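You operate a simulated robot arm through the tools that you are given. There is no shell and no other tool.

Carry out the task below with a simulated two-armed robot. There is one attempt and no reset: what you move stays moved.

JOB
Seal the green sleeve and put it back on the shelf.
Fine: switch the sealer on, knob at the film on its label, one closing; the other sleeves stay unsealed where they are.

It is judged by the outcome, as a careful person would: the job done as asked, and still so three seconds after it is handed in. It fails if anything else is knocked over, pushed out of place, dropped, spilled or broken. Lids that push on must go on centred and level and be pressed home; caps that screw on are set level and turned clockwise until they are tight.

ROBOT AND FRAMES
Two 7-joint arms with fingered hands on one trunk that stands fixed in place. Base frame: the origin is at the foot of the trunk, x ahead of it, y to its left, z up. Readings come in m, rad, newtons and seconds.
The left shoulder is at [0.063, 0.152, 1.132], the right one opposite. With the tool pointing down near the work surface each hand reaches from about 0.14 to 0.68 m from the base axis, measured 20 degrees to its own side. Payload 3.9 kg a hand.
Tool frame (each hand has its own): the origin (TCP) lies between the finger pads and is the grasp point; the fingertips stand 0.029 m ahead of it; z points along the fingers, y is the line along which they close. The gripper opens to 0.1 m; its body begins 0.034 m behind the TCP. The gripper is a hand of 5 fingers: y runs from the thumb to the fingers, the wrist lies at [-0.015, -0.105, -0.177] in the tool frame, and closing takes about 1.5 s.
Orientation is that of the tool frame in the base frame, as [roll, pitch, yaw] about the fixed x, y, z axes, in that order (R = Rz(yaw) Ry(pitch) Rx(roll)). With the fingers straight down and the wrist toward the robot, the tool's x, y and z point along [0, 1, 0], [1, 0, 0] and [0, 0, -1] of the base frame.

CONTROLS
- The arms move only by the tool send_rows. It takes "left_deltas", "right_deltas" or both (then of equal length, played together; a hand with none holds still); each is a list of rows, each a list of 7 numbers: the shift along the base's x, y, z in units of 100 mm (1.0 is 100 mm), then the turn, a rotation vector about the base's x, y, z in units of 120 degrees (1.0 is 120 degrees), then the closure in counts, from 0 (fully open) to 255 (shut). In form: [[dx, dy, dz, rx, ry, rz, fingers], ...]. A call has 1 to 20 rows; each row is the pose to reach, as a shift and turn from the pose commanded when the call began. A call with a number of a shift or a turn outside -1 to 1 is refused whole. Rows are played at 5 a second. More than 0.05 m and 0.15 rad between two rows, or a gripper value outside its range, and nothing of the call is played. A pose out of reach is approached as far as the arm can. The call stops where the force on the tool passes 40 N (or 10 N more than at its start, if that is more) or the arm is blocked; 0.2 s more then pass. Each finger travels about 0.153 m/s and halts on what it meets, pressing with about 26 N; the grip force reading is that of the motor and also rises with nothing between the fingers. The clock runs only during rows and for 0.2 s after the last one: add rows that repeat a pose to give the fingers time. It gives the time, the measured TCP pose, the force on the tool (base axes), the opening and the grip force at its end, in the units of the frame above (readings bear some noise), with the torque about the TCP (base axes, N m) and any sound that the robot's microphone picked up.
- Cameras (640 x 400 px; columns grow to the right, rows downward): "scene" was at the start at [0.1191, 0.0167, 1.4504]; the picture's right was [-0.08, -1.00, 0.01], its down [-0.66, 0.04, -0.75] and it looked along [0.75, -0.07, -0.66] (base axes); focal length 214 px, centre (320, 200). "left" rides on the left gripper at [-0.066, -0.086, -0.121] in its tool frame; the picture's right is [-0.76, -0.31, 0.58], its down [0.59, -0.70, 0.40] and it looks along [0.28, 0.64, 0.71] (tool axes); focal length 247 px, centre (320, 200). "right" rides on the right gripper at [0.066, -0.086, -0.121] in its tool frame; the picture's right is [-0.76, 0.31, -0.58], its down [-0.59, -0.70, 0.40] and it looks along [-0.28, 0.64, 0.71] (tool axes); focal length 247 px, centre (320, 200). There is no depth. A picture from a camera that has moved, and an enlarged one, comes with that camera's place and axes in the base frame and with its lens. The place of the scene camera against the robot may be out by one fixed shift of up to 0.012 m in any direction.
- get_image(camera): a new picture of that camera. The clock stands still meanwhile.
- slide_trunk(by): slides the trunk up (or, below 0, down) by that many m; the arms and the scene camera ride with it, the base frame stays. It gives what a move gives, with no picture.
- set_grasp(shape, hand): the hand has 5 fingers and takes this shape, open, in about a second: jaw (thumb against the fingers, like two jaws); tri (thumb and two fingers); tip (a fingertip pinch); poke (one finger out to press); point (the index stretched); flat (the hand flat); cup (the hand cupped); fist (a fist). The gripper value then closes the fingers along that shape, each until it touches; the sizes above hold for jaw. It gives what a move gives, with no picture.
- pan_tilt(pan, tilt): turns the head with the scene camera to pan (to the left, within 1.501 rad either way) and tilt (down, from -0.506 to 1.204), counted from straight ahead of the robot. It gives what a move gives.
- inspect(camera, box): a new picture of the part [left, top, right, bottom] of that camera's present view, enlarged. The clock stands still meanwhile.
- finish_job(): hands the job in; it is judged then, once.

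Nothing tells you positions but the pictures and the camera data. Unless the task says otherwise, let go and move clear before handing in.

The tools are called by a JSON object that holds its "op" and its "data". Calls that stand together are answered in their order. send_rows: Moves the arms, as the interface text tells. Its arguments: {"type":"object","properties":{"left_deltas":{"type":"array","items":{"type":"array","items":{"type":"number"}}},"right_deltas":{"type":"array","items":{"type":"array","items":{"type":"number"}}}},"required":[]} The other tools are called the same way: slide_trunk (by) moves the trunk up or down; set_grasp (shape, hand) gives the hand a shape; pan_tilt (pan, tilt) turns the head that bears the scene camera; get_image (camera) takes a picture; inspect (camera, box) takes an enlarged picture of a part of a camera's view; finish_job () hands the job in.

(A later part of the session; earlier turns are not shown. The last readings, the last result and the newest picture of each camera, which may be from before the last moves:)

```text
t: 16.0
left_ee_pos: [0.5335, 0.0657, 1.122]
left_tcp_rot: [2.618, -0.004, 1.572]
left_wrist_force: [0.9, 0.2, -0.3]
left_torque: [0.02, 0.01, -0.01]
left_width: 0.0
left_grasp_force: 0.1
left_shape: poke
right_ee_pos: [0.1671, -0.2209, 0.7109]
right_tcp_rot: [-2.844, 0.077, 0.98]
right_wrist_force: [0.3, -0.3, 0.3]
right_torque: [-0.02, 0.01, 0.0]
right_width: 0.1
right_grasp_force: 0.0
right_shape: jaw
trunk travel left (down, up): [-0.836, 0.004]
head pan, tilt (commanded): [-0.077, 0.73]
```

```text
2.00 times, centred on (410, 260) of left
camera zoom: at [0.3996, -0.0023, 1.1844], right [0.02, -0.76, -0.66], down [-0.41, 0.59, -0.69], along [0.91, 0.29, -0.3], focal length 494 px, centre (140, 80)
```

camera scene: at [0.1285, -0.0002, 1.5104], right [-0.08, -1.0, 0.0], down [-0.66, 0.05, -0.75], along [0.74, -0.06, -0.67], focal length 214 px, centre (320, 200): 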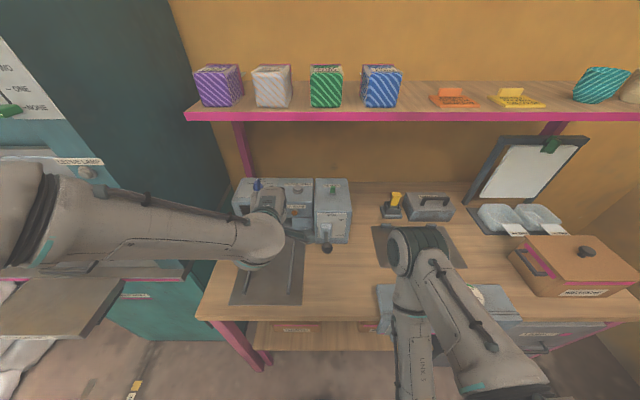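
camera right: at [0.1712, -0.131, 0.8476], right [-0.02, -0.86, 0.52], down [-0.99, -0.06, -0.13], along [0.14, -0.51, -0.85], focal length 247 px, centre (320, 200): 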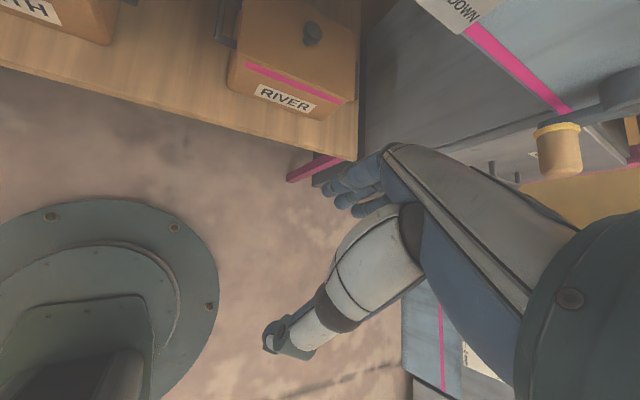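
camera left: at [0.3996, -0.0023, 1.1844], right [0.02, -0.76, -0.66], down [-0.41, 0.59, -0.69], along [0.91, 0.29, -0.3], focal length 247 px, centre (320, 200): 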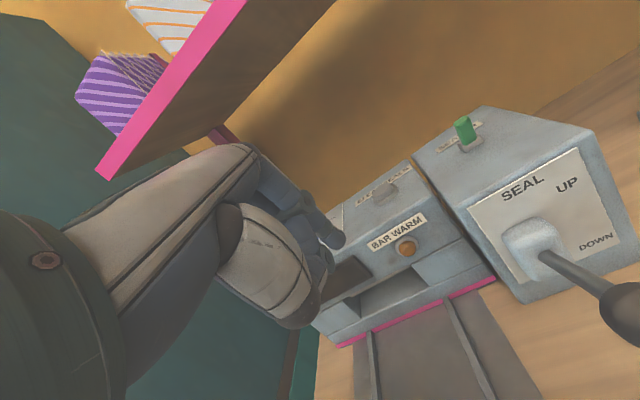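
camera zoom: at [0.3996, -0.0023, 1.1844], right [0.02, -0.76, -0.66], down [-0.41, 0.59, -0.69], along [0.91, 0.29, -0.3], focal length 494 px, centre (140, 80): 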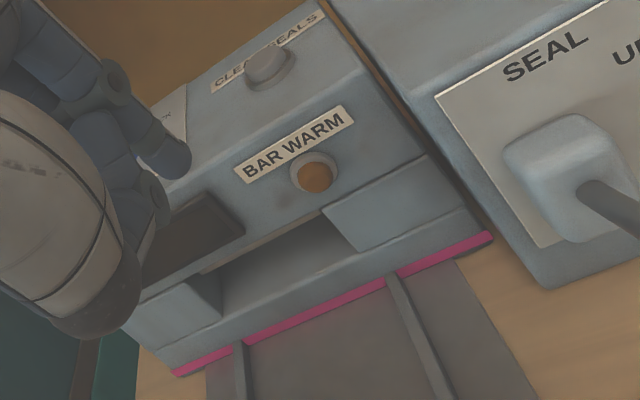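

The switch paddle leans toward the robot, so it needs pushing toward the wall. I'll level the hand to point straight down and bring the fingertip in front of and above the switch.

{"op": "send_rows", "data": {"left_deltas": [[0.16, -0.2, 0.02, 0, 0.05, 0, 0], [0.32, -0.4, 0.02, 0, 0.1, 0, 0], [0.48, -0.6, 0.02, 0, 0.15, 0, 0], [0.64, -0.8, 0.02, 0, 0.2, 0, 0], [0.8, -1.0, 0.02, 0, 0.25, 0, 0]]}}

{"op": "send_rows", "data": {"left_deltas": [[0.15, -0.25, -0.05, 0, 0, 0, 0], [0.3, -0.5, -0.1, 0, 0, 0, 0], [0.45, -0.7, -0.2, 0, 0, 0, 0], [0.45, -0.7, -0.3, 0, 0, 0, 0]]}}

{"op": "get_image", "data": {"camera": "left"}}

{"op": "get_image", "data": {"camera": "scene"}}

```text
t: 17.2
left_ee_pos: [0.6183, -0.0359, 1.1209]
left_tcp_rot: [-3.136, -0.001, 1.573]
left_wrist_force: [0.5, -0.5, 0.5]
left_torque: [-0.03, 0.0, 0.01]
left_width: 0.0003
left_grasp_force: 0.1
left_shape: poke
right_ee_pos: [0.1686, -0.2215, 0.7124]
right_tcp_rot: [-2.842, 0.076, 0.98]
right_wrist_force: [-1.3, 0.6, -0.2]
right_torque: [-0.04, 0.02, 0.0]
right_width: 0.1
right_grasp_force: 0.0
right_shape: jaw
trunk travel left (down, up): [-0.836, 0.004]
head pan, tilt (commanded): [-0.077, 0.73]
```

```text
t: 18.2
left_ee_pos: [0.6635, -0.1052, 1.0931]
left_tcp_rot: [-3.141, -0.002, 1.574]
left_wrist_force: [-1.3, -0.2, 0.0]
left_torque: [-0.02, -0.01, 0.0]
left_width: 0.0
left_grasp_force: 0.1
left_shape: poke
right_ee_pos: [0.1688, -0.2207, 0.7118]
right_tcp_rot: [-2.845, 0.076, 0.981]
right_wrist_force: [-0.5, 0.0, -1.1]
right_torque: [-0.02, 0.02, -0.01]
right_width: 0.1
right_grasp_force: 0.0
right_shape: jaw
trunk travel left (down, up): [-0.836, 0.004]
head pan, tilt (commanded): [-0.077, 0.73]
```

```text
taken
camera left: at [0.5768, -0.1731, 1.2149], right [-0.31, -0.76, -0.58], down [-0.71, 0.59, -0.4], along [0.64, 0.29, -0.71], focal length 247 px, centre (320, 200)
```

left: 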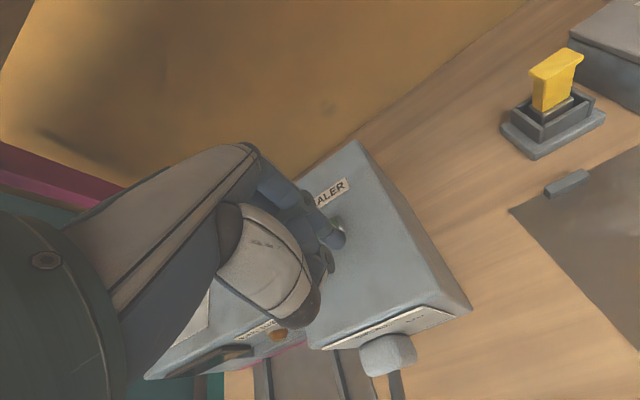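

```text
taken
camera scene: at [0.1291, 0.0, 1.5103], right [-0.08, -1.0, 0.0], down [-0.66, 0.05, -0.75], along [0.74, -0.06, -0.67], focal length 214 px, centre (320, 200)
```

scene: 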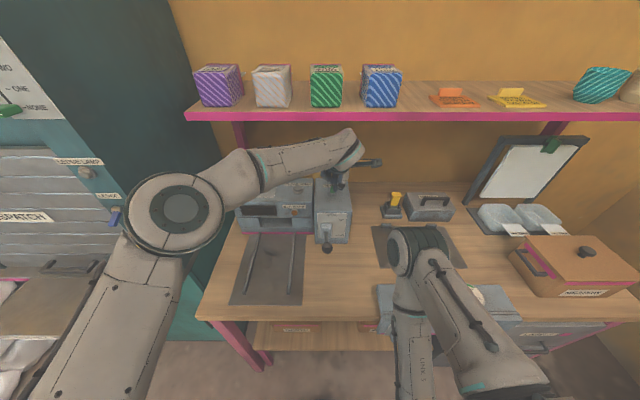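

The fingertip is close to the switch. I'll zoom in from both cameras to check the alignment.

{"op": "inspect", "data": {"camera": "left", "box": [270, 150, 400, 300]}}

{"op": "inspect", "data": {"camera": "scene", "box": [305, 145, 365, 205]}}

```text
2.67 times, centred on (335, 225) of left
camera zoom: at [0.5768, -0.1731, 1.2149], right [-0.31, -0.76, -0.58], down [-0.71, 0.59, -0.4], along [0.64, 0.29, -0.71], focal length 659 px, centre (280, 133)
```

zoom: 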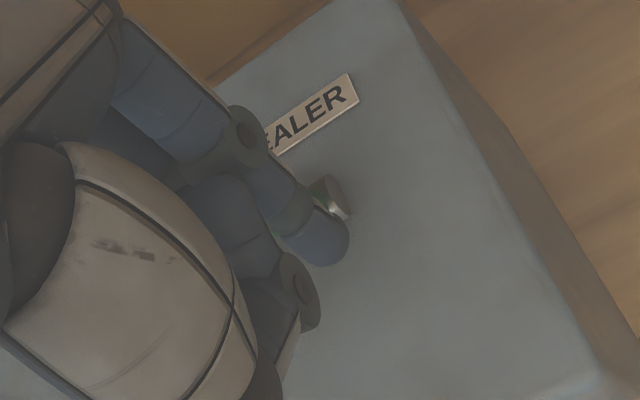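

```text
6.67 times, centred on (335, 175) of scene
camera zoom: at [0.1291, 0.0, 1.5103], right [-0.08, -1.0, 0.0], down [-0.66, 0.05, -0.75], along [0.74, -0.06, -0.67], focal length 1430 px, centre (220, 367)
```

zoom: 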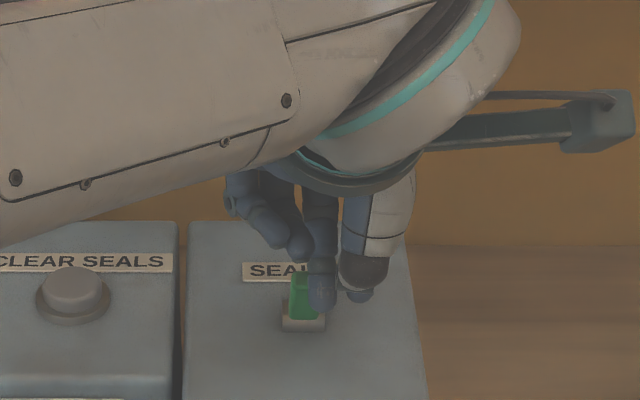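

Alignment in y looks right, with the fingertip in front of and above the paddle. I'll descend 3.8 cm, then push slowly toward the wall.

{"op": "send_rows", "data": {"left_deltas": [[0, 0, -0.2, 0, 0, 0, 0], [0, 0, -0.36, 0, 0, 0, 0], [0, 0, -0.36, 0, 0, 0, 0]]}}

{"op": "inspect", "data": {"camera": "scene", "box": [305, 145, 365, 205]}}

{"op": "inspect", "data": {"camera": "left", "box": [270, 150, 400, 300]}}

```text
t: 19.0
left_ee_pos: [0.6602, -0.1045, 1.0572]
left_tcp_rot: [-3.14, -0.003, 1.575]
left_wrist_force: [-1.1, 0.0, 1.6]
left_torque: [0.03, -0.03, 0.02]
left_width: 0.0002
left_grasp_force: 0.2
left_shape: poke
right_ee_pos: [0.1678, -0.2218, 0.7119]
right_tcp_rot: [-2.845, 0.076, 0.98]
right_wrist_force: [-0.2, 0.7, 0.2]
right_torque: [0.0, 0.01, 0.0]
right_width: 0.0998
right_grasp_force: 0.0
right_shape: jaw
trunk travel left (down, up): [-0.836, 0.004]
head pan, tilt (commanded): [-0.077, 0.73]
```

```text
6.67 times, centred on (335, 175) of scene
camera zoom: at [0.1286, -0.0006, 1.5104], right [-0.08, -1.0, 0.0], down [-0.66, 0.05, -0.75], along [0.74, -0.06, -0.67], focal length 1430 px, centre (220, 367)
```

zoom: 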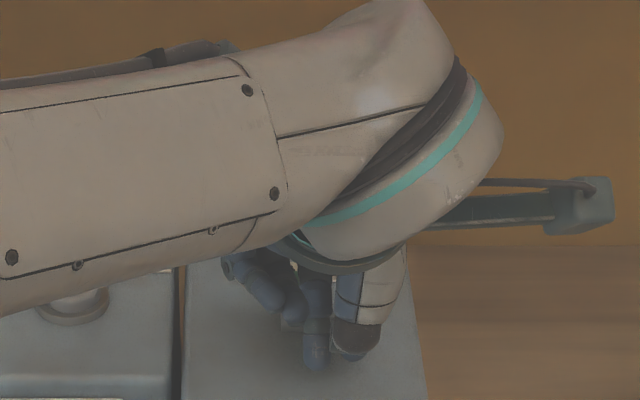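

```text
2.67 times, centred on (335, 225) of left
camera zoom: at [0.5747, -0.1725, 1.1791], right [-0.31, -0.76, -0.58], down [-0.71, 0.59, -0.4], along [0.64, 0.29, -0.71], focal length 659 px, centre (280, 133)
```

zoom: 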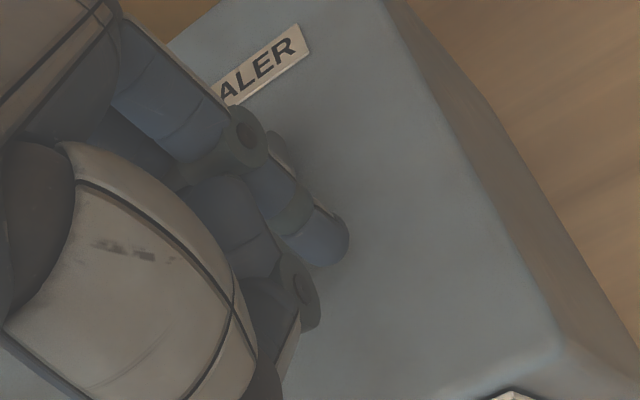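

The fingertip is in front of the paddle just above the housing. I'll push toward the wall in 1 cm rows.

{"op": "send_rows", "data": {"left_deltas": [[0.1, 0, 0, 0, 0, 0, 0], [0.2, 0, 0, 0, 0, 0, 0], [0.3, 0, 0, 0, 0, 0, 0], [0.4, 0, 0, 0, 0, 0, 0], [0.5, 0, 0, 0, 0, 0, 0], [0.6, 0, 0, 0, 0, 0, 0], [0.6, 0, 0, 0, 0, 0, 0]]}}

{"op": "inspect", "data": {"camera": "left", "box": [270, 150, 400, 300]}}

{"op": "inspect", "data": {"camera": "scene", "box": [228, 155, 368, 245]}}

```text
t: 20.6
left_ee_pos: [0.7177, -0.1059, 1.0605]
left_tcp_rot: [3.136, -0.003, 1.573]
left_wrist_force: [-11.3, -2.1, 12.6]
left_torque: [0.12, -0.09, 0.08]
left_width: 0.0001
left_grasp_force: 0.2
left_shape: poke
right_ee_pos: [0.1652, -0.2213, 0.7129]
right_tcp_rot: [-2.848, 0.074, 0.98]
right_wrist_force: [0.2, -0.3, 0.1]
right_torque: [-0.01, -0.02, 0.01]
right_width: 0.1001
right_grasp_force: 0.0
right_shape: jaw
trunk travel left (down, up): [-0.836, 0.004]
head pan, tilt (commanded): [-0.077, 0.73]
heard: click
```

```text
2.67 times, centred on (335, 225) of left
camera zoom: at [0.6307, -0.1737, 1.1827], right [-0.3, -0.76, -0.58], down [-0.7, 0.59, -0.4], along [0.64, 0.29, -0.71], focal length 659 px, centre (280, 133)
```

zoom: 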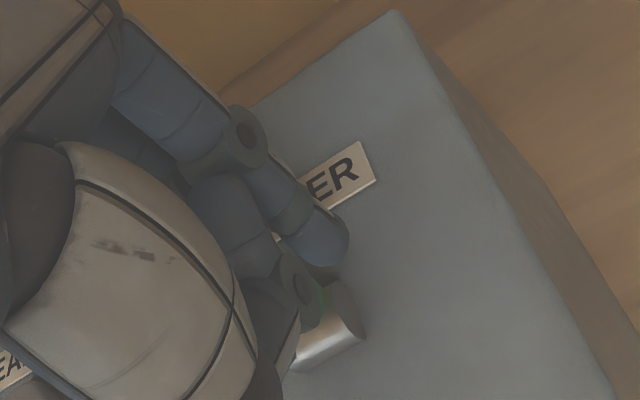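

```text
4.44 times, centred on (298, 200) of scene
camera zoom: at [0.1223, -0.0003, 1.5111], right [-0.08, -1.0, 0.0], down [-0.66, 0.05, -0.75], along [0.75, -0.06, -0.66], focal length 953 px, centre (418, 200)
```

zoom: 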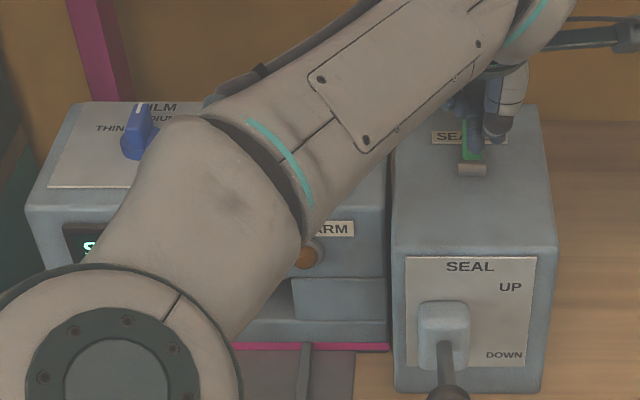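

I heard a click and the display lit. I'll lift straight up first so the finger cannot drag the switch back.

{"op": "send_rows", "data": {"left_deltas": [[0, 0, 0.25, 0, 0, 0, 0], [0, 0, 0.5, 0, 0, 0, 0], [-0.2, 0.1, 0.8, 0, 0, 0, 0], [-0.5, 0.3, 1.0, 0, 0, 0, 0], [-0.7, 0.5, 1.0, 0, 0, 0, 0]]}}

{"op": "get_image", "data": {"camera": "left"}}

{"op": "get_image", "data": {"camera": "scene"}}

```text
t: 21.8
left_ee_pos: [0.6497, -0.0555, 1.1607]
left_tcp_rot: [-3.14, 0.0, 1.574]
left_wrist_force: [-0.6, 0.9, 0.1]
left_torque: [0.0, 0.03, -0.02]
left_width: 0.0
left_grasp_force: 0.1
left_shape: poke
right_ee_pos: [0.1666, -0.2212, 0.713]
right_tcp_rot: [-2.843, 0.078, 0.981]
right_wrist_force: [0.7, -0.1, 0.5]
right_torque: [-0.02, -0.03, -0.03]
right_width: 0.1
right_grasp_force: 0.1
right_shape: jaw
trunk travel left (down, up): [-0.836, 0.004]
head pan, tilt (commanded): [-0.077, 0.73]
```

```text
taken
camera left: at [0.5635, -0.1229, 1.2821], right [-0.31, -0.76, -0.58], down [-0.71, 0.59, -0.4], along [0.64, 0.29, -0.71], focal length 247 px, centre (320, 200)
```

left: 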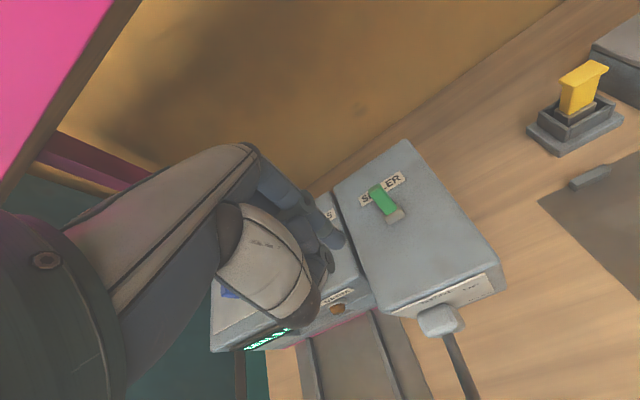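

```text
taken
camera scene: at [0.1283, 0.0008, 1.5104], right [-0.08, -1.0, 0.0], down [-0.66, 0.05, -0.75], along [0.74, -0.06, -0.67], focal length 214 px, centre (320, 200)
```

scene: 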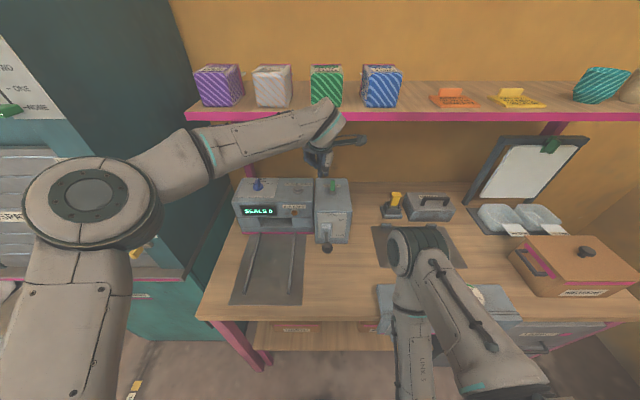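

The sealer is on and shows SEALS 0. Next is the knob: I'll carry the hand left, low enough to pass under the shelf, to the front-left of the knob.

{"op": "send_rows", "data": {"left_deltas": [[0, 0.3, -0.2, 0, 0, 0, 0], [0, 0.6, -0.4, 0, 0, 0, 0], [0, 0.9, -0.6, 0, 0, 0, 0], [0, 1.0, -0.6, 0, 0, 0, 0]]}}

{"op": "send_rows", "data": {"left_deltas": [[0, 0.35, 0, 0, 0, 0, 0], [0, 0.7, 0, 0, 0, 0, 0], [0, 1.0, 0, 0, 0, 0, 0]]}}

{"op": "send_rows", "data": {"left_deltas": [[0.1, 0.35, 0, 0, 0, 0, 0], [0.3, 0.7, 0, 0, 0, 0, 0], [0.5, 0.7, 0, 0, 0, 0, 0], [0.5, 0.7, 0, 0, 0, 0, 0]]}}

{"op": "get_image", "data": {"camera": "left"}}

{"op": "get_image", "data": {"camera": "scene"}}

```text
t: 22.8
left_ee_pos: [0.6488, 0.0447, 1.0962]
left_tcp_rot: [-3.139, -0.002, 1.572]
left_wrist_force: [0.4, -0.5, 0.1]
left_torque: [0.0, -0.04, -0.02]
left_width: 0.0
left_grasp_force: 0.0
left_shape: poke
right_ee_pos: [0.1675, -0.2196, 0.7111]
right_tcp_rot: [-2.843, 0.078, 0.979]
right_wrist_force: [0.9, -1.1, 0.3]
right_torque: [0.02, 0.02, -0.01]
right_width: 0.0996
right_grasp_force: 0.0
right_shape: jaw
trunk travel left (down, up): [-0.836, 0.004]
head pan, tilt (commanded): [-0.077, 0.73]
```

```text
t: 23.6
left_ee_pos: [0.6487, 0.1444, 1.0996]
left_tcp_rot: [-3.141, -0.002, 1.572]
left_wrist_force: [-0.4, -0.3, -0.1]
left_torque: [-0.02, 0.0, -0.02]
left_width: 0.0001
left_grasp_force: 0.1
left_shape: poke
right_ee_pos: [0.1677, -0.2208, 0.7127]
right_tcp_rot: [-2.843, 0.077, 0.983]
right_wrist_force: [1.4, 0.6, 0.1]
right_torque: [0.01, -0.03, 0.0]
right_width: 0.1
right_grasp_force: 0.1
right_shape: jaw
trunk travel left (down, up): [-0.836, 0.004]
head pan, tilt (commanded): [-0.077, 0.73]
```

```text
t: 24.6
left_ee_pos: [0.7012, 0.2127, 1.0986]
left_tcp_rot: [-3.14, 0.0, 1.572]
left_wrist_force: [0.1, 0.2, 0.3]
left_torque: [-0.02, -0.03, -0.02]
left_width: 0.0
left_grasp_force: 0.0
left_shape: poke
right_ee_pos: [0.1681, -0.221, 0.7131]
right_tcp_rot: [-2.843, 0.076, 0.981]
right_wrist_force: [-0.7, -0.3, 0.6]
right_torque: [-0.03, -0.02, -0.01]
right_width: 0.1003
right_grasp_force: 0.1
right_shape: jaw
trunk travel left (down, up): [-0.836, 0.004]
head pan, tilt (commanded): [-0.077, 0.73]
```

```text
taken
camera left: at [0.6144, 0.1447, 1.221], right [-0.31, -0.76, -0.58], down [-0.7, 0.59, -0.4], along [0.64, 0.29, -0.71], focal length 247 px, centre (320, 200)
```

left: 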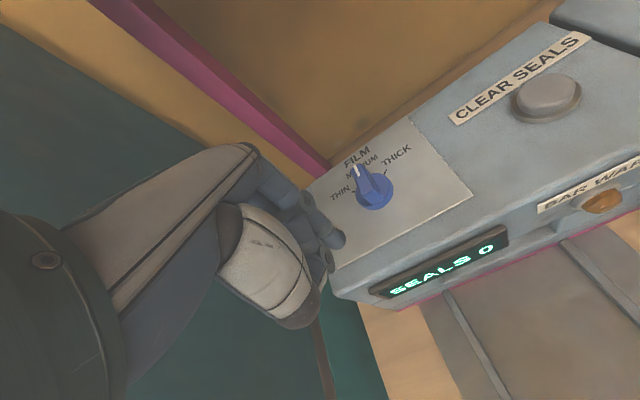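

```text
taken
camera scene: at [0.128, 0.0006, 1.5104], right [-0.08, -1.0, 0.0], down [-0.66, 0.05, -0.75], along [0.74, -0.06, -0.67], focal length 214 px, centre (320, 200)
```

scene: 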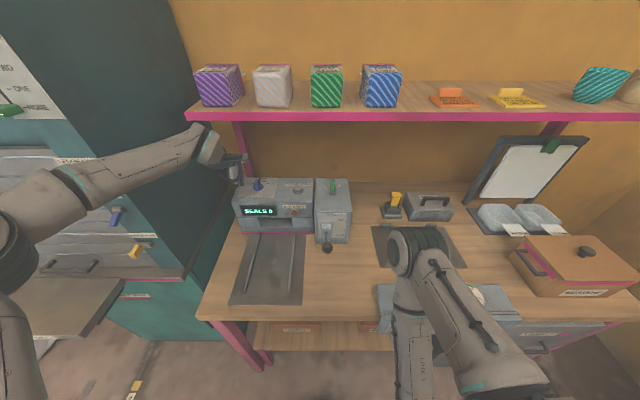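

A clear view of the knob: it points to MEDIUM, THIN is to its left. I'll zoom in to measure it against the fingertip.

{"op": "inspect", "data": {"camera": "left", "box": [300, 130, 440, 260]}}

{"op": "inspect", "data": {"camera": "scene", "box": [215, 150, 285, 210]}}

```text
3.08 times, centred on (370, 195) of left
camera zoom: at [0.6144, 0.1447, 1.221], right [-0.31, -0.76, -0.58], down [-0.7, 0.59, -0.4], along [0.64, 0.29, -0.71], focal length 760 px, centre (166, 215)
```

zoom: 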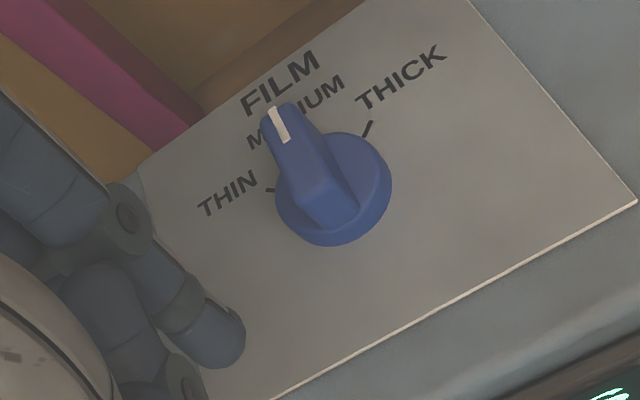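

```text
6.67 times, centred on (250, 180) of scene
camera zoom: at [0.128, 0.0006, 1.5104], right [-0.08, -1.0, 0.0], down [-0.66, 0.05, -0.75], along [0.74, -0.06, -0.67], focal length 1430 px, centre (787, 333)
```

zoom: 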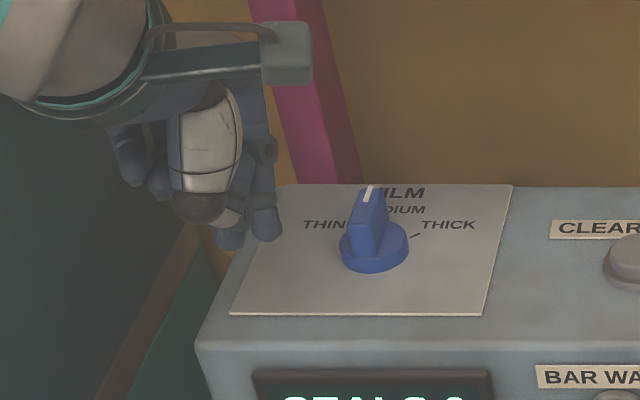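

The knob centre works out at about (0.769, 0.168) with THIN and THICK ticks at roughly ±45°. I'll lower the fingertip to the left of the bar's front end, ready to push it to the right (counter-clockwise toward THIN).

{"op": "send_rows", "data": {"left_deltas": [[0.2, 0, -0.15, 0, 0, 0, 0], [0.45, 0.02, -0.3, 0, 0, 0, 0], [0.45, 0.02, -0.45, 0, 0, 0, 0], [0.45, 0.02, -0.53, 0, 0, 0, 0], [0.45, 0.02, -0.53, 0, 0, 0, 0]]}}

{"op": "inspect", "data": {"camera": "left", "box": [280, 130, 420, 270]}}

{"op": "inspect", "data": {"camera": "scene", "box": [215, 150, 285, 210]}}

```text
t: 25.8
left_ee_pos: [0.7464, 0.2134, 1.0479]
left_tcp_rot: [3.136, -0.002, 1.574]
left_wrist_force: [2.2, 0.5, 13.2]
left_torque: [0.17, -0.15, -0.06]
left_width: 0.0
left_grasp_force: 0.1
left_shape: poke
right_ee_pos: [0.1664, -0.2205, 0.7114]
right_tcp_rot: [-2.844, 0.076, 0.98]
right_wrist_force: [-0.1, -0.8, 0.1]
right_torque: [0.02, 0.0, 0.01]
right_width: 0.0998
right_grasp_force: 0.0
right_shape: jaw
trunk travel left (down, up): [-0.836, 0.004]
head pan, tilt (commanded): [-0.077, 0.73]
```

```text
2.86 times, centred on (350, 200) of left
camera zoom: at [0.6594, 0.1467, 1.1695], right [-0.3, -0.76, -0.58], down [-0.7, 0.59, -0.4], along [0.64, 0.29, -0.71], focal length 706 px, centre (234, 200)
```

zoom: 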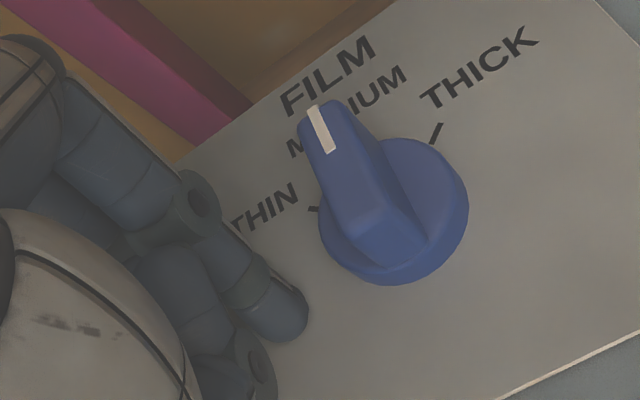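

```text
6.67 times, centred on (250, 180) of scene
camera zoom: at [0.1268, -0.0011, 1.5108], right [-0.08, -1.0, 0.0], down [-0.66, 0.05, -0.75], along [0.74, -0.06, -0.67], focal length 1430 px, centre (787, 333)
```

zoom: 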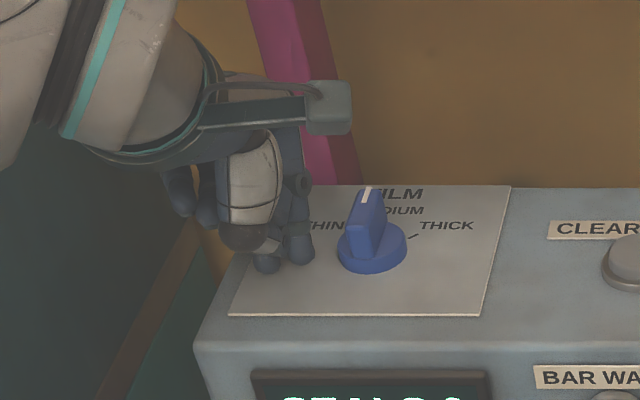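

The fingertip is just touching the plate (so the plate is at z≈1.018), and the knob centre refines to about (0.756, 0.167). I'll lift to clear the knob's base disc, shift slightly back, and push right in small steps.

{"op": "send_rows", "data": {"left_deltas": [[0, 0, 0.16, 0, 0, 0, 0], [-0.125, 0, 0.16, 0, 0, 0, 0], [-0.125, -0.1, 0.16, 0, 0, 0, 0], [-0.125, -0.17, 0.16, 0, 0, 0, 0], [-0.125, -0.21, 0.16, 0, 0, 0, 0], [-0.125, -0.25, 0.16, 0, 0, 0, 0], [-0.125, -0.28, 0.16, 0, 0, 0, 0], [-0.125, -0.28, 0.16, 0, 0, 0, 0]]}}

{"op": "inspect", "data": {"camera": "left", "box": [280, 130, 420, 270]}}

{"op": "inspect", "data": {"camera": "scene", "box": [225, 160, 285, 205]}}

```text
t: 27.6
left_ee_pos: [0.7333, 0.1877, 1.0607]
left_tcp_rot: [-3.139, -0.002, 1.572]
left_wrist_force: [-0.6, -0.3, 0.3]
left_torque: [0.01, -0.02, 0.01]
left_width: 0.0002
left_grasp_force: 0.1
left_shape: poke
right_ee_pos: [0.1691, -0.2203, 0.7128]
right_tcp_rot: [-2.845, 0.077, 0.979]
right_wrist_force: [-1.0, 0.3, 0.8]
right_torque: [0.03, -0.01, -0.02]
right_width: 0.1001
right_grasp_force: 0.0
right_shape: jaw
trunk travel left (down, up): [-0.836, 0.004]
head pan, tilt (commanded): [-0.077, 0.73]
```

```text
2.86 times, centred on (350, 200) of left
camera zoom: at [0.6476, 0.1193, 1.1824], right [-0.31, -0.76, -0.58], down [-0.7, 0.59, -0.4], along [0.64, 0.29, -0.71], focal length 706 px, centre (234, 200)
```

zoom: 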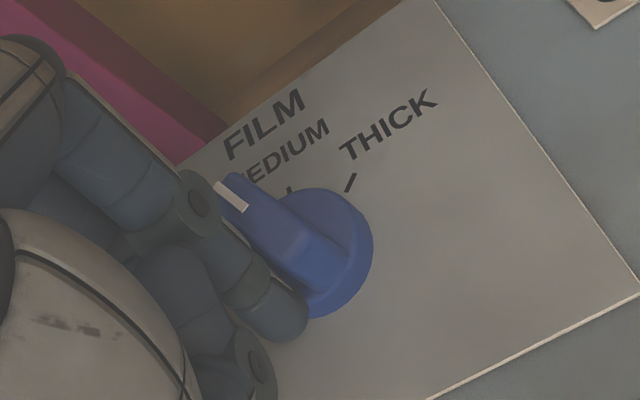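

```text
8.89 times, centred on (255, 182) of scene
camera zoom: at [0.1291, -0.0005, 1.5103], right [-0.08, -1.0, 0.0], down [-0.66, 0.05, -0.75], along [0.74, -0.06, -0.67], focal length 1906 px, centre (898, 356)
```

zoom: 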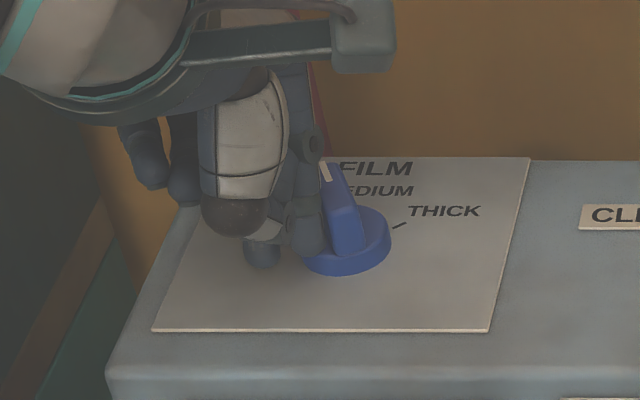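

The knob has turned about 20° toward THIN. I'll push another 6 mm in small steps and check.

{"op": "send_rows", "data": {"left_deltas": [[0, -0.03, 0, 0, 0, 0, 0], [0, -0.06, 0, 0, 0, 0, 0], [0, -0.06, 0, 0, 0, 0, 0]]}}

{"op": "inspect", "data": {"camera": "left", "box": [280, 130, 420, 270]}}

{"op": "inspect", "data": {"camera": "scene", "box": [225, 160, 285, 205]}}

```text
t: 28.4
left_ee_pos: [0.7313, 0.1813, 1.0609]
left_tcp_rot: [-3.14, -0.002, 1.573]
left_wrist_force: [-1.1, 0.0, 0.2]
left_torque: [-0.01, -0.05, -0.01]
left_width: 0.0
left_grasp_force: 0.1
left_shape: poke
right_ee_pos: [0.1682, -0.2202, 0.7124]
right_tcp_rot: [-2.845, 0.077, 0.979]
right_wrist_force: [-0.2, 0.2, 0.0]
right_torque: [0.01, 0.0, -0.04]
right_width: 0.1002
right_grasp_force: 0.1
right_shape: jaw
trunk travel left (down, up): [-0.836, 0.004]
head pan, tilt (commanded): [-0.077, 0.73]
```

```text
2.86 times, centred on (350, 200) of left
camera zoom: at [0.6475, 0.1138, 1.1824], right [-0.31, -0.76, -0.58], down [-0.71, 0.59, -0.4], along [0.64, 0.29, -0.71], focal length 706 px, centre (234, 200)
```

zoom: 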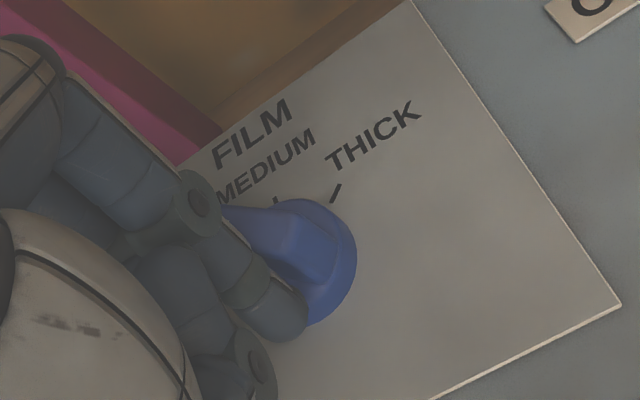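

```text
8.89 times, centred on (255, 182) of scene
camera zoom: at [0.1287, -0.0003, 1.5104], right [-0.08, -1.0, 0.0], down [-0.66, 0.05, -0.75], along [0.74, -0.06, -0.67], focal length 1906 px, centre (898, 356)
```

zoom: 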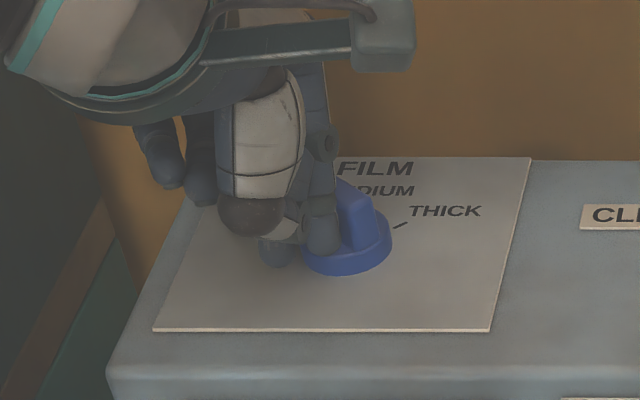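

It has turned further and the mark is hidden. I'll back the finger off to the left and up, then check where the mark points.

{"op": "send_rows", "data": {"left_deltas": [[-0.05, 0.15, 0, 0, 0, 0, 0], [-0.1, 0.3, 0.1, 0, 0, 0, 0], [-0.3, 0.3, 0.3, 0, 0, 0, 0], [-0.5, 0.3, 0.4, 0, 0, 0, 0]]}}

{"op": "inspect", "data": {"camera": "left", "box": [300, 110, 440, 250]}}

{"op": "inspect", "data": {"camera": "scene", "box": [250, 172, 276, 194]}}

```text
t: 29.4
left_ee_pos: [0.6808, 0.2129, 1.0992]
left_tcp_rot: [-3.14, -0.001, 1.573]
left_wrist_force: [-0.3, 0.7, -0.4]
left_torque: [0.01, -0.02, 0.01]
left_width: 0.0
left_grasp_force: 0.0
left_shape: poke
right_ee_pos: [0.1674, -0.22, 0.7118]
right_tcp_rot: [-2.845, 0.076, 0.978]
right_wrist_force: [0.3, -0.9, -0.8]
right_torque: [0.04, 0.0, -0.03]
right_width: 0.1001
right_grasp_force: 0.0
right_shape: jaw
trunk travel left (down, up): [-0.836, 0.004]
head pan, tilt (commanded): [-0.077, 0.73]
```

```text
2.86 times, centred on (370, 180) of left
camera zoom: at [0.5949, 0.1453, 1.2204], right [-0.31, -0.76, -0.58], down [-0.7, 0.59, -0.4], along [0.64, 0.29, -0.71], focal length 706 px, centre (177, 257)
```

zoom: 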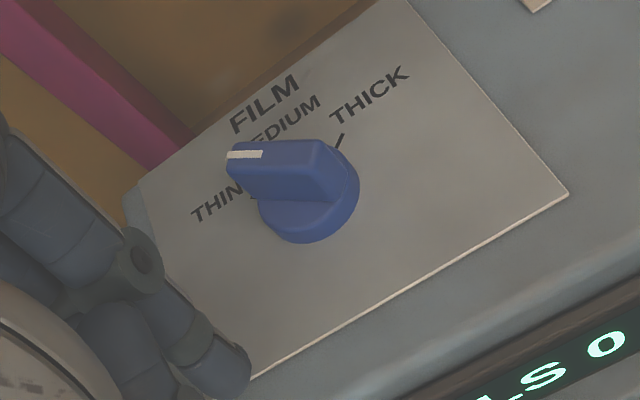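

```text
16.00 times, centred on (263, 183) of scene
camera zoom: at [0.1279, 0.0002, 1.5104], right [-0.08, -1.0, 0.0], down [-0.66, 0.05, -0.75], along [0.74, -0.06, -0.67], focal length 3432 px, centre (1232, 472)
```

zoom: 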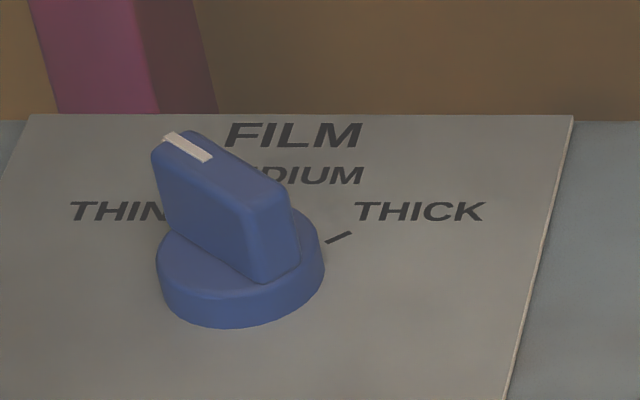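

The mark now points at about 45°, close to THIN. I'll zoom tighter to compare it with the THIN tick.

{"op": "inspect", "data": {"camera": "left", "box": [335, 125, 395, 185]}}

```text
6.67 times, centred on (365, 155) of left
camera zoom: at [0.5949, 0.1453, 1.2204], right [-0.31, -0.76, -0.58], down [-0.7, 0.59, -0.4], along [0.64, 0.29, -0.71], focal length 1646 px, centre (20, 500)
```

zoom: 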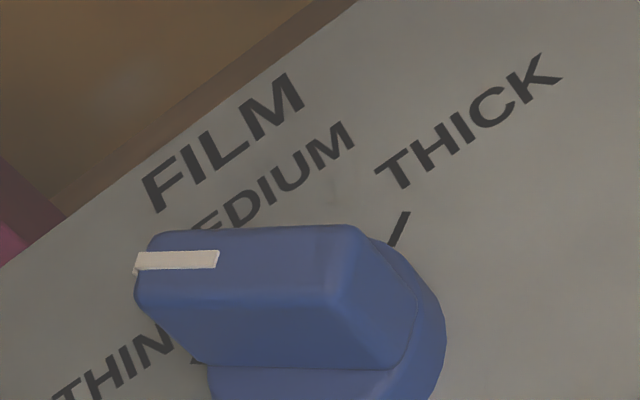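

The knob sits on THIN within measuring error. Now for the sleeve: I'll retreat from the sealer, open the hand to the jaw shape and reorient it to point forward with thumb and fingers closing sideways, on the way up to shelf height.

{"op": "send_rows", "data": {"left_deltas": [[-0.3, -0.15, 0.1, 0, 0, 0, 0], [-0.6, -0.3, 0.3, 0, 0, 0, 0], [-1.0, -0.5, 0.5, 0, 0, 0, 0]]}}

{"op": "set_grasp", "data": {"hand": "left", "shape": "jaw"}}

{"op": "send_rows", "data": {"left_deltas": [[-0.05, -0.08, 0.08, -0.0324, -0.0324, 0.0509, 0], [-0.1, -0.16, 0.16, -0.0648, -0.0648, 0.1017, 0], [-0.15, -0.24, 0.24, -0.0972, -0.0972, 0.1526, 0], [-0.2, -0.32, 0.32, -0.1296, -0.1296, 0.2034, 0], [-0.25, -0.4, 0.4, -0.162, -0.162, 0.2543, 0], [-0.3, -0.48, 0.48, -0.1944, -0.1944, 0.3051, 0], [-0.3, -0.56, 0.56, -0.2268, -0.2268, 0.356, 0], [-0.3, -0.64, 0.64, -0.2592, -0.2592, 0.4068, 0], [-0.3, -0.72, 0.72, -0.2916, -0.2916, 0.4577, 0], [-0.3, -0.8, 0.8, -0.324, -0.324, 0.5085, 0], [-0.3, -0.88, 0.88, -0.3564, -0.3564, 0.5594, 0], [-0.3, -0.94, 0.94, -0.3888, -0.3888, 0.6102, 0], [-0.3, -1.0, 1.0, -0.4212, -0.4212, 0.6611, 0]]}}

{"op": "get_image", "data": {"camera": "left"}}

{"op": "get_image", "data": {"camera": "scene"}}

```text
t: 30.2
left_ee_pos: [0.5815, 0.1603, 1.1511]
left_tcp_rot: [3.141, -0.004, 1.574]
left_wrist_force: [0.1, 0.1, 0.3]
left_torque: [0.01, -0.06, 0.02]
left_width: 0.0
left_grasp_force: 0.0
left_shape: poke
right_ee_pos: [0.1675, -0.2215, 0.712]
right_tcp_rot: [-2.844, 0.075, 0.981]
right_wrist_force: [0.0, 0.1, -0.7]
right_torque: [0.01, -0.03, -0.01]
right_width: 0.0999
right_grasp_force: 0.0
right_shape: jaw
trunk travel left (down, up): [-0.836, 0.004]
head pan, tilt (commanded): [-0.077, 0.73]
```

```text
t: 31.1
left_ee_pos: [0.5844, 0.1608, 1.1511]
left_tcp_rot: [-3.14, -0.003, 1.573]
left_wrist_force: [0.3, -0.1, 0.2]
left_torque: [0.02, 0.0, 0.02]
left_width: 0.0996
left_grasp_force: 0.1
left_shape: jaw
right_ee_pos: [0.1684, -0.2211, 0.7109]
right_tcp_rot: [-2.844, 0.077, 0.981]
right_wrist_force: [-0.2, -0.1, 0.0]
right_torque: [-0.01, -0.03, 0.0]
right_width: 0.1002
right_grasp_force: 0.1
right_shape: jaw
trunk travel left (down, up): [-0.836, 0.004]
head pan, tilt (commanded): [-0.077, 0.73]
```

```text
t: 33.9
left_ee_pos: [0.5527, 0.0614, 1.2501]
left_tcp_rot: [-3.133, 1.133, -3.133]
left_wrist_force: [-0.4, 0.2, -0.1]
left_torque: [0.03, 0.02, 0.02]
left_width: 0.0997
left_grasp_force: 0.2
left_shape: jaw
right_ee_pos: [0.1693, -0.2207, 0.7102]
right_tcp_rot: [-2.843, 0.076, 0.979]
right_wrist_force: [0.5, -0.9, -0.1]
right_torque: [0.03, 0.01, 0.0]
right_width: 0.0998
right_grasp_force: 0.0
right_shape: jaw
trunk travel left (down, up): [-0.836, 0.004]
head pan, tilt (commanded): [-0.077, 0.73]
```

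```text
taken
camera left: at [0.4707, -0.0258, 1.3615], right [0.84, -0.3, 0.44], down [0.11, -0.71, -0.7], along [0.53, 0.64, -0.56], focal length 247 px, centre (320, 200)
```

left: 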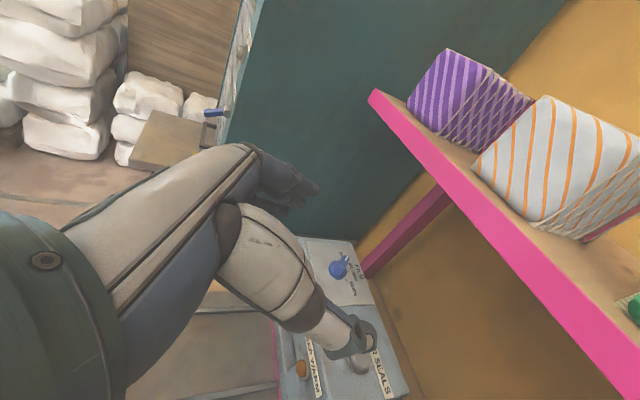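

```text
taken
camera scene: at [0.129, -0.0017, 1.5103], right [-0.08, -1.0, 0.0], down [-0.66, 0.05, -0.75], along [0.74, -0.06, -0.67], focal length 214 px, centre (320, 200)
```

scene: 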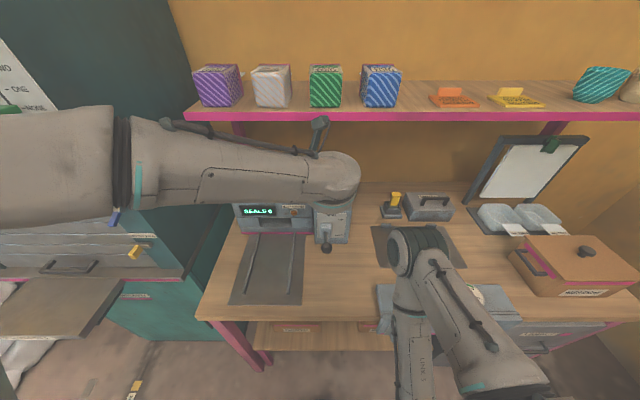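

The hand points forward with the fingers open. I'll move up and across in front of the green sleeve, staying well short of the shelf, and look.

{"op": "send_rows", "data": {"left_deltas": [[0, -0.2, 0.25, 0, 0, 0, 0], [0, -0.4, 0.5, 0, 0, 0, 0], [0, -0.6, 0.75, 0, 0, 0, 0], [0, -0.8, 1.0, 0, 0, 0, 0]]}}

{"op": "send_rows", "data": {"left_deltas": [[0, -0.2, 0.25, 0, 0, 0, 0], [0, -0.4, 0.5, 0, 0, 0, 0], [0, -0.45, 0.5, 0, 0, 0, 0]]}}

{"op": "get_image", "data": {"camera": "left"}}

{"op": "get_image", "data": {"camera": "scene"}}

```text
t: 34.9
left_ee_pos: [0.5538, -0.0187, 1.3487]
left_tcp_rot: [-3.138, 1.135, -3.14]
left_wrist_force: [-0.2, -0.8, -0.2]
left_torque: [0.01, -0.03, -0.01]
left_width: 0.0999
left_grasp_force: 0.1
left_shape: jaw
right_ee_pos: [0.1677, -0.2231, 0.7118]
right_tcp_rot: [-2.845, 0.074, 0.98]
right_wrist_force: [-0.6, -0.5, 0.5]
right_torque: [0.03, -0.03, -0.01]
right_width: 0.1
right_grasp_force: 0.1
right_shape: jaw
trunk travel left (down, up): [-0.836, 0.004]
head pan, tilt (commanded): [-0.077, 0.73]
```

```text
t: 35.7
left_ee_pos: [0.5549, -0.061, 1.4002]
left_tcp_rot: [-3.134, 1.131, -3.138]
left_wrist_force: [1.4, 0.2, 0.1]
left_torque: [-0.01, 0.03, -0.03]
left_width: 0.0999
left_grasp_force: 0.0
left_shape: jaw
right_ee_pos: [0.1683, -0.2196, 0.712]
right_tcp_rot: [-2.844, 0.077, 0.979]
right_wrist_force: [0.2, -0.2, -0.2]
right_torque: [0.01, 0.02, -0.01]
right_width: 0.1003
right_grasp_force: 0.0
right_shape: jaw
trunk travel left (down, up): [-0.836, 0.004]
head pan, tilt (commanded): [-0.077, 0.73]
```

```text
taken
camera left: at [0.4724, -0.1483, 1.5121], right [0.84, -0.31, 0.44], down [0.11, -0.71, -0.7], along [0.53, 0.64, -0.56], focal length 247 px, centre (320, 200)
```

left: 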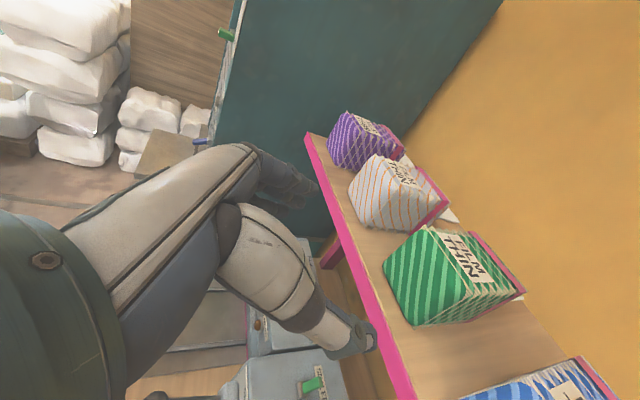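

```text
taken
camera scene: at [0.1292, 0.0006, 1.5103], right [-0.08, -1.0, 0.0], down [-0.66, 0.05, -0.75], along [0.74, -0.06, -0.67], focal length 214 px, centre (320, 200)
```

scene: 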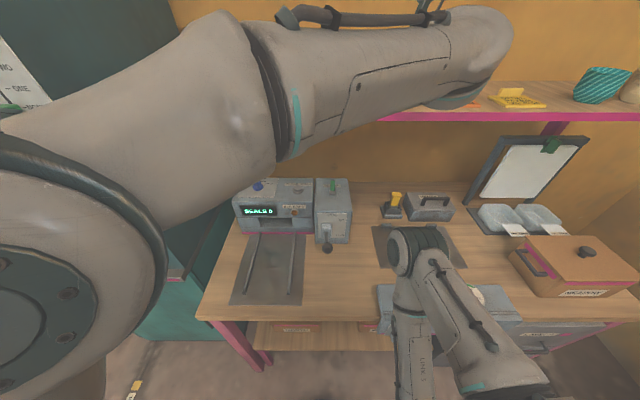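

I can now see the green sleeve well, with its label on top, pink band at the back and a flat white film tail behind it. I'll zoom in to measure it.

{"op": "inspect", "data": {"camera": "left", "box": [370, 210, 540, 340]}}

{"op": "inspect", "data": {"camera": "left", "box": [290, 90, 640, 400]}}

```text
3.08 times, centred on (455, 275) of left
camera zoom: at [0.4724, -0.1483, 1.5121], right [0.84, -0.31, 0.44], down [0.11, -0.71, -0.7], along [0.53, 0.64, -0.56], focal length 760 px, centre (-95, -31)
```

zoom: 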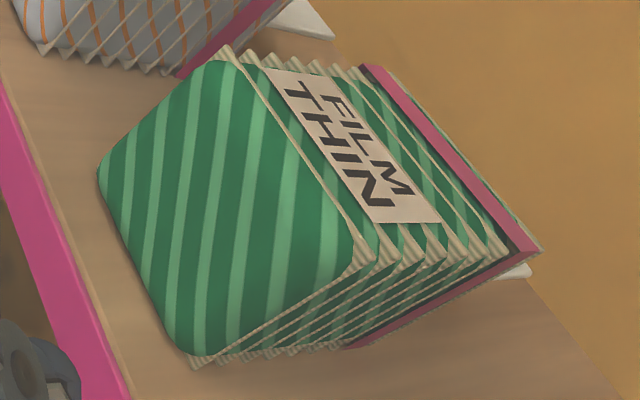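

```text
1.29 times, centred on (465, 245) of left
camera zoom: at [0.4724, -0.1483, 1.5121], right [0.84, -0.31, 0.44], down [0.11, -0.71, -0.7], along [0.53, 0.64, -0.56], focal length 319 px, centre (133, 142)
```

zoom: 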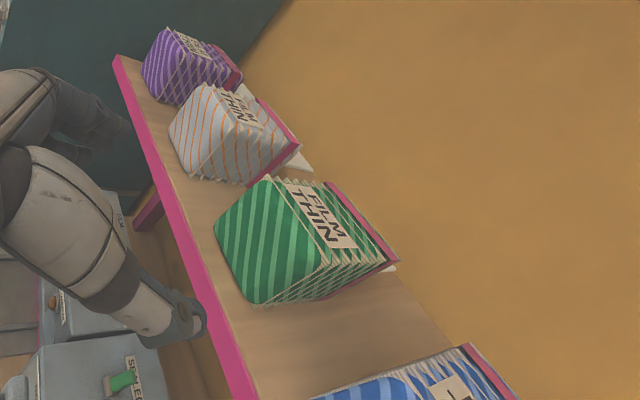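

I estimate the sleeve as 76 mm wide and tall, ~102 mm long, front face at x≈0.709, centre y≈-0.070, shelf z≈1.317, everything yawed about -4°. I'll align the hand's yaw and move to a pre-grasp pose just short of it.

{"op": "send_rows", "data": {"left_deltas": [[0.3, -0.02, -0.05, 0, 0, -0.011, 0], [0.6, -0.04, -0.1, 0, 0, -0.022, 0], [0.9, -0.06, -0.15, 0, 0, -0.0334, 0], [1.0, -0.065, -0.2, 0, 0, -0.0334, 0], [1.0, -0.065, -0.2, 0, 0, -0.0334, 0]]}}

{"op": "get_image", "data": {"camera": "left"}}

{"op": "get_image", "data": {"camera": "scene"}}

```text
t: 37.1
left_ee_pos: [0.6638, -0.0347, 1.3912]
left_tcp_rot: [-3.011, 1.13, -3.053]
left_wrist_force: [0.3, 0.0, 1.2]
left_torque: [0.07, 0.01, 0.01]
left_width: 0.1
left_grasp_force: 0.1
left_shape: jaw
right_ee_pos: [0.167, -0.2198, 0.7106]
right_tcp_rot: [-2.842, 0.078, 0.982]
right_wrist_force: [-0.3, -1.4, 0.8]
right_torque: [0.0, 0.01, 0.01]
right_width: 0.1003
right_grasp_force: 0.0
right_shape: jaw
trunk travel left (down, up): [-0.836, 0.004]
head pan, tilt (commanded): [-0.077, 0.73]
stopped in row 5 (left hand): the arm was blocked; the commanded pose is now the measured one
```

```text
taken
camera left: at [0.5801, -0.1132, 1.508], right [0.83, -0.31, 0.46], down [0.09, -0.74, -0.66], along [0.54, 0.59, -0.59], focal length 247 px, centre (320, 200)
```

left: 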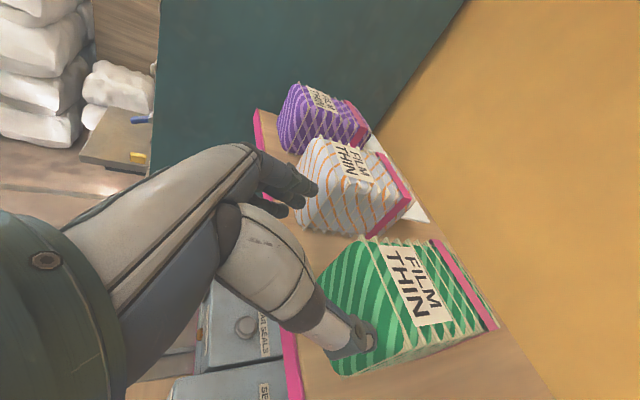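

```text
taken
camera scene: at [0.1297, -0.0001, 1.5103], right [-0.08, -1.0, 0.0], down [-0.66, 0.05, -0.75], along [0.74, -0.06, -0.67], focal length 214 px, centre (320, 200)
```

scene: 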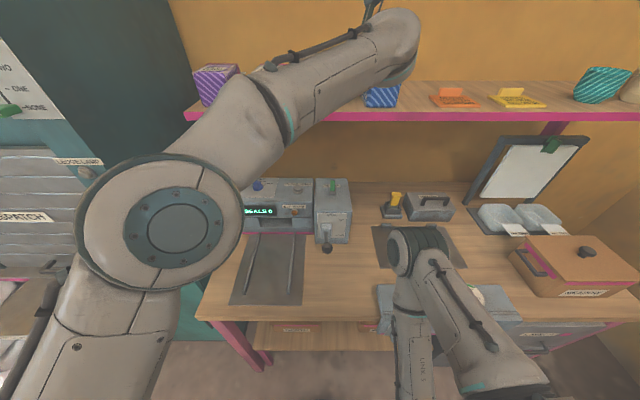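

The arm was blocked by its own wrist bend, reaching across with the wrist on the right side; nothing was touched (force near zero). I'll back off and try the opposite roll, with the wrist on the left, which suits the left arm's reach better.

{"op": "send_rows", "data": {"left_deltas": [[-0.3, 0.05, 0.02, 0, 0, 0, 0], [-0.6, 0.2, 0.02, 0, 0, 0, 0], [-1.0, 0.4, -0.2, 0, 0, 0, 0]]}}

{"op": "send_rows", "data": {"left_deltas": [[0, 0.08, -0.08, 0.0324, 0.0324, -0.0509, 0], [0, 0.16, -0.16, 0.0648, 0.0648, -0.1017, 0], [0, 0.24, -0.24, 0.0972, 0.0972, -0.1526, 0], [0, 0.32, -0.32, 0.1296, 0.1296, -0.2034, 0], [0, 0.4, -0.4, 0.162, 0.162, -0.2543, 0], [0, 0.48, -0.48, 0.1944, 0.1944, -0.3051, 0], [0, 0.56, -0.56, 0.2268, 0.2268, -0.356, 0], [0, 0.64, -0.64, 0.2592, 0.2592, -0.4068, 0], [0, 0.72, -0.72, 0.2916, 0.2916, -0.4577, 0], [0, 0.8, -0.8, 0.324, 0.324, -0.5085, 0], [0, 0.88, -0.88, 0.3564, 0.3564, -0.5594, 0], [0, 0.94, -0.94, 0.3888, 0.3888, -0.6102, 0], [0, 1.0, -1.0, 0.4212, 0.4212, -0.6611, 0]]}}

{"op": "inspect", "data": {"camera": "scene", "box": [180, 40, 430, 240]}}

```text
t: 37.9
left_ee_pos: [0.5598, 0.0042, 1.3735]
left_tcp_rot: [-3.012, 1.138, -3.057]
left_wrist_force: [0.2, 0.5, -0.2]
left_torque: [0.01, -0.01, -0.02]
left_width: 0.1001
left_grasp_force: 0.0
left_shape: jaw
right_ee_pos: [0.1679, -0.2196, 0.7117]
right_tcp_rot: [-2.847, 0.077, 0.978]
right_wrist_force: [-0.6, 0.3, -1.0]
right_torque: [-0.01, -0.03, 0.02]
right_width: 0.1
right_grasp_force: 0.1
right_shape: jaw
trunk travel left (down, up): [-0.836, 0.004]
head pan, tilt (commanded): [-0.077, 0.73]
```

```text
t: 40.7
left_ee_pos: [0.5637, 0.1035, 1.2713]
left_tcp_rot: [-3.089, 0.0, 1.602]
left_wrist_force: [-0.4, -0.3, -1.8]
left_torque: [0.04, 0.0, -0.02]
left_width: 0.1
left_grasp_force: 0.1
left_shape: jaw
right_ee_pos: [0.1684, -0.2201, 0.7112]
right_tcp_rot: [-2.843, 0.078, 0.982]
right_wrist_force: [0.5, -0.1, 0.6]
right_torque: [0.02, -0.02, 0.0]
right_width: 0.0999
right_grasp_force: 0.0
right_shape: jaw
trunk travel left (down, up): [-0.836, 0.004]
head pan, tilt (commanded): [-0.077, 0.73]
```

```text
2.00 times, centred on (305, 140) of scene
camera zoom: at [0.1294, -0.0004, 1.5103], right [-0.08, -1.0, 0.0], down [-0.66, 0.05, -0.75], along [0.74, -0.06, -0.67], focal length 429 px, centre (350, 320)
```

zoom: 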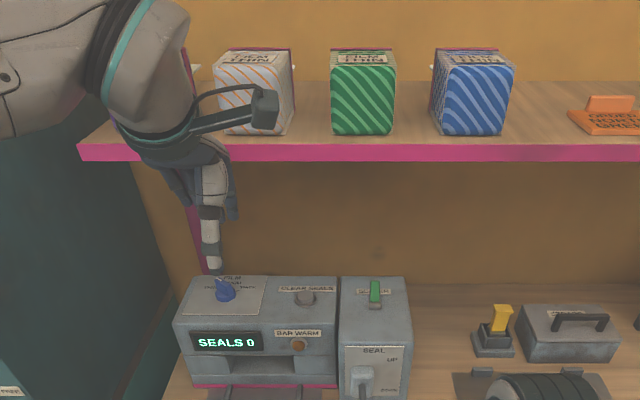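

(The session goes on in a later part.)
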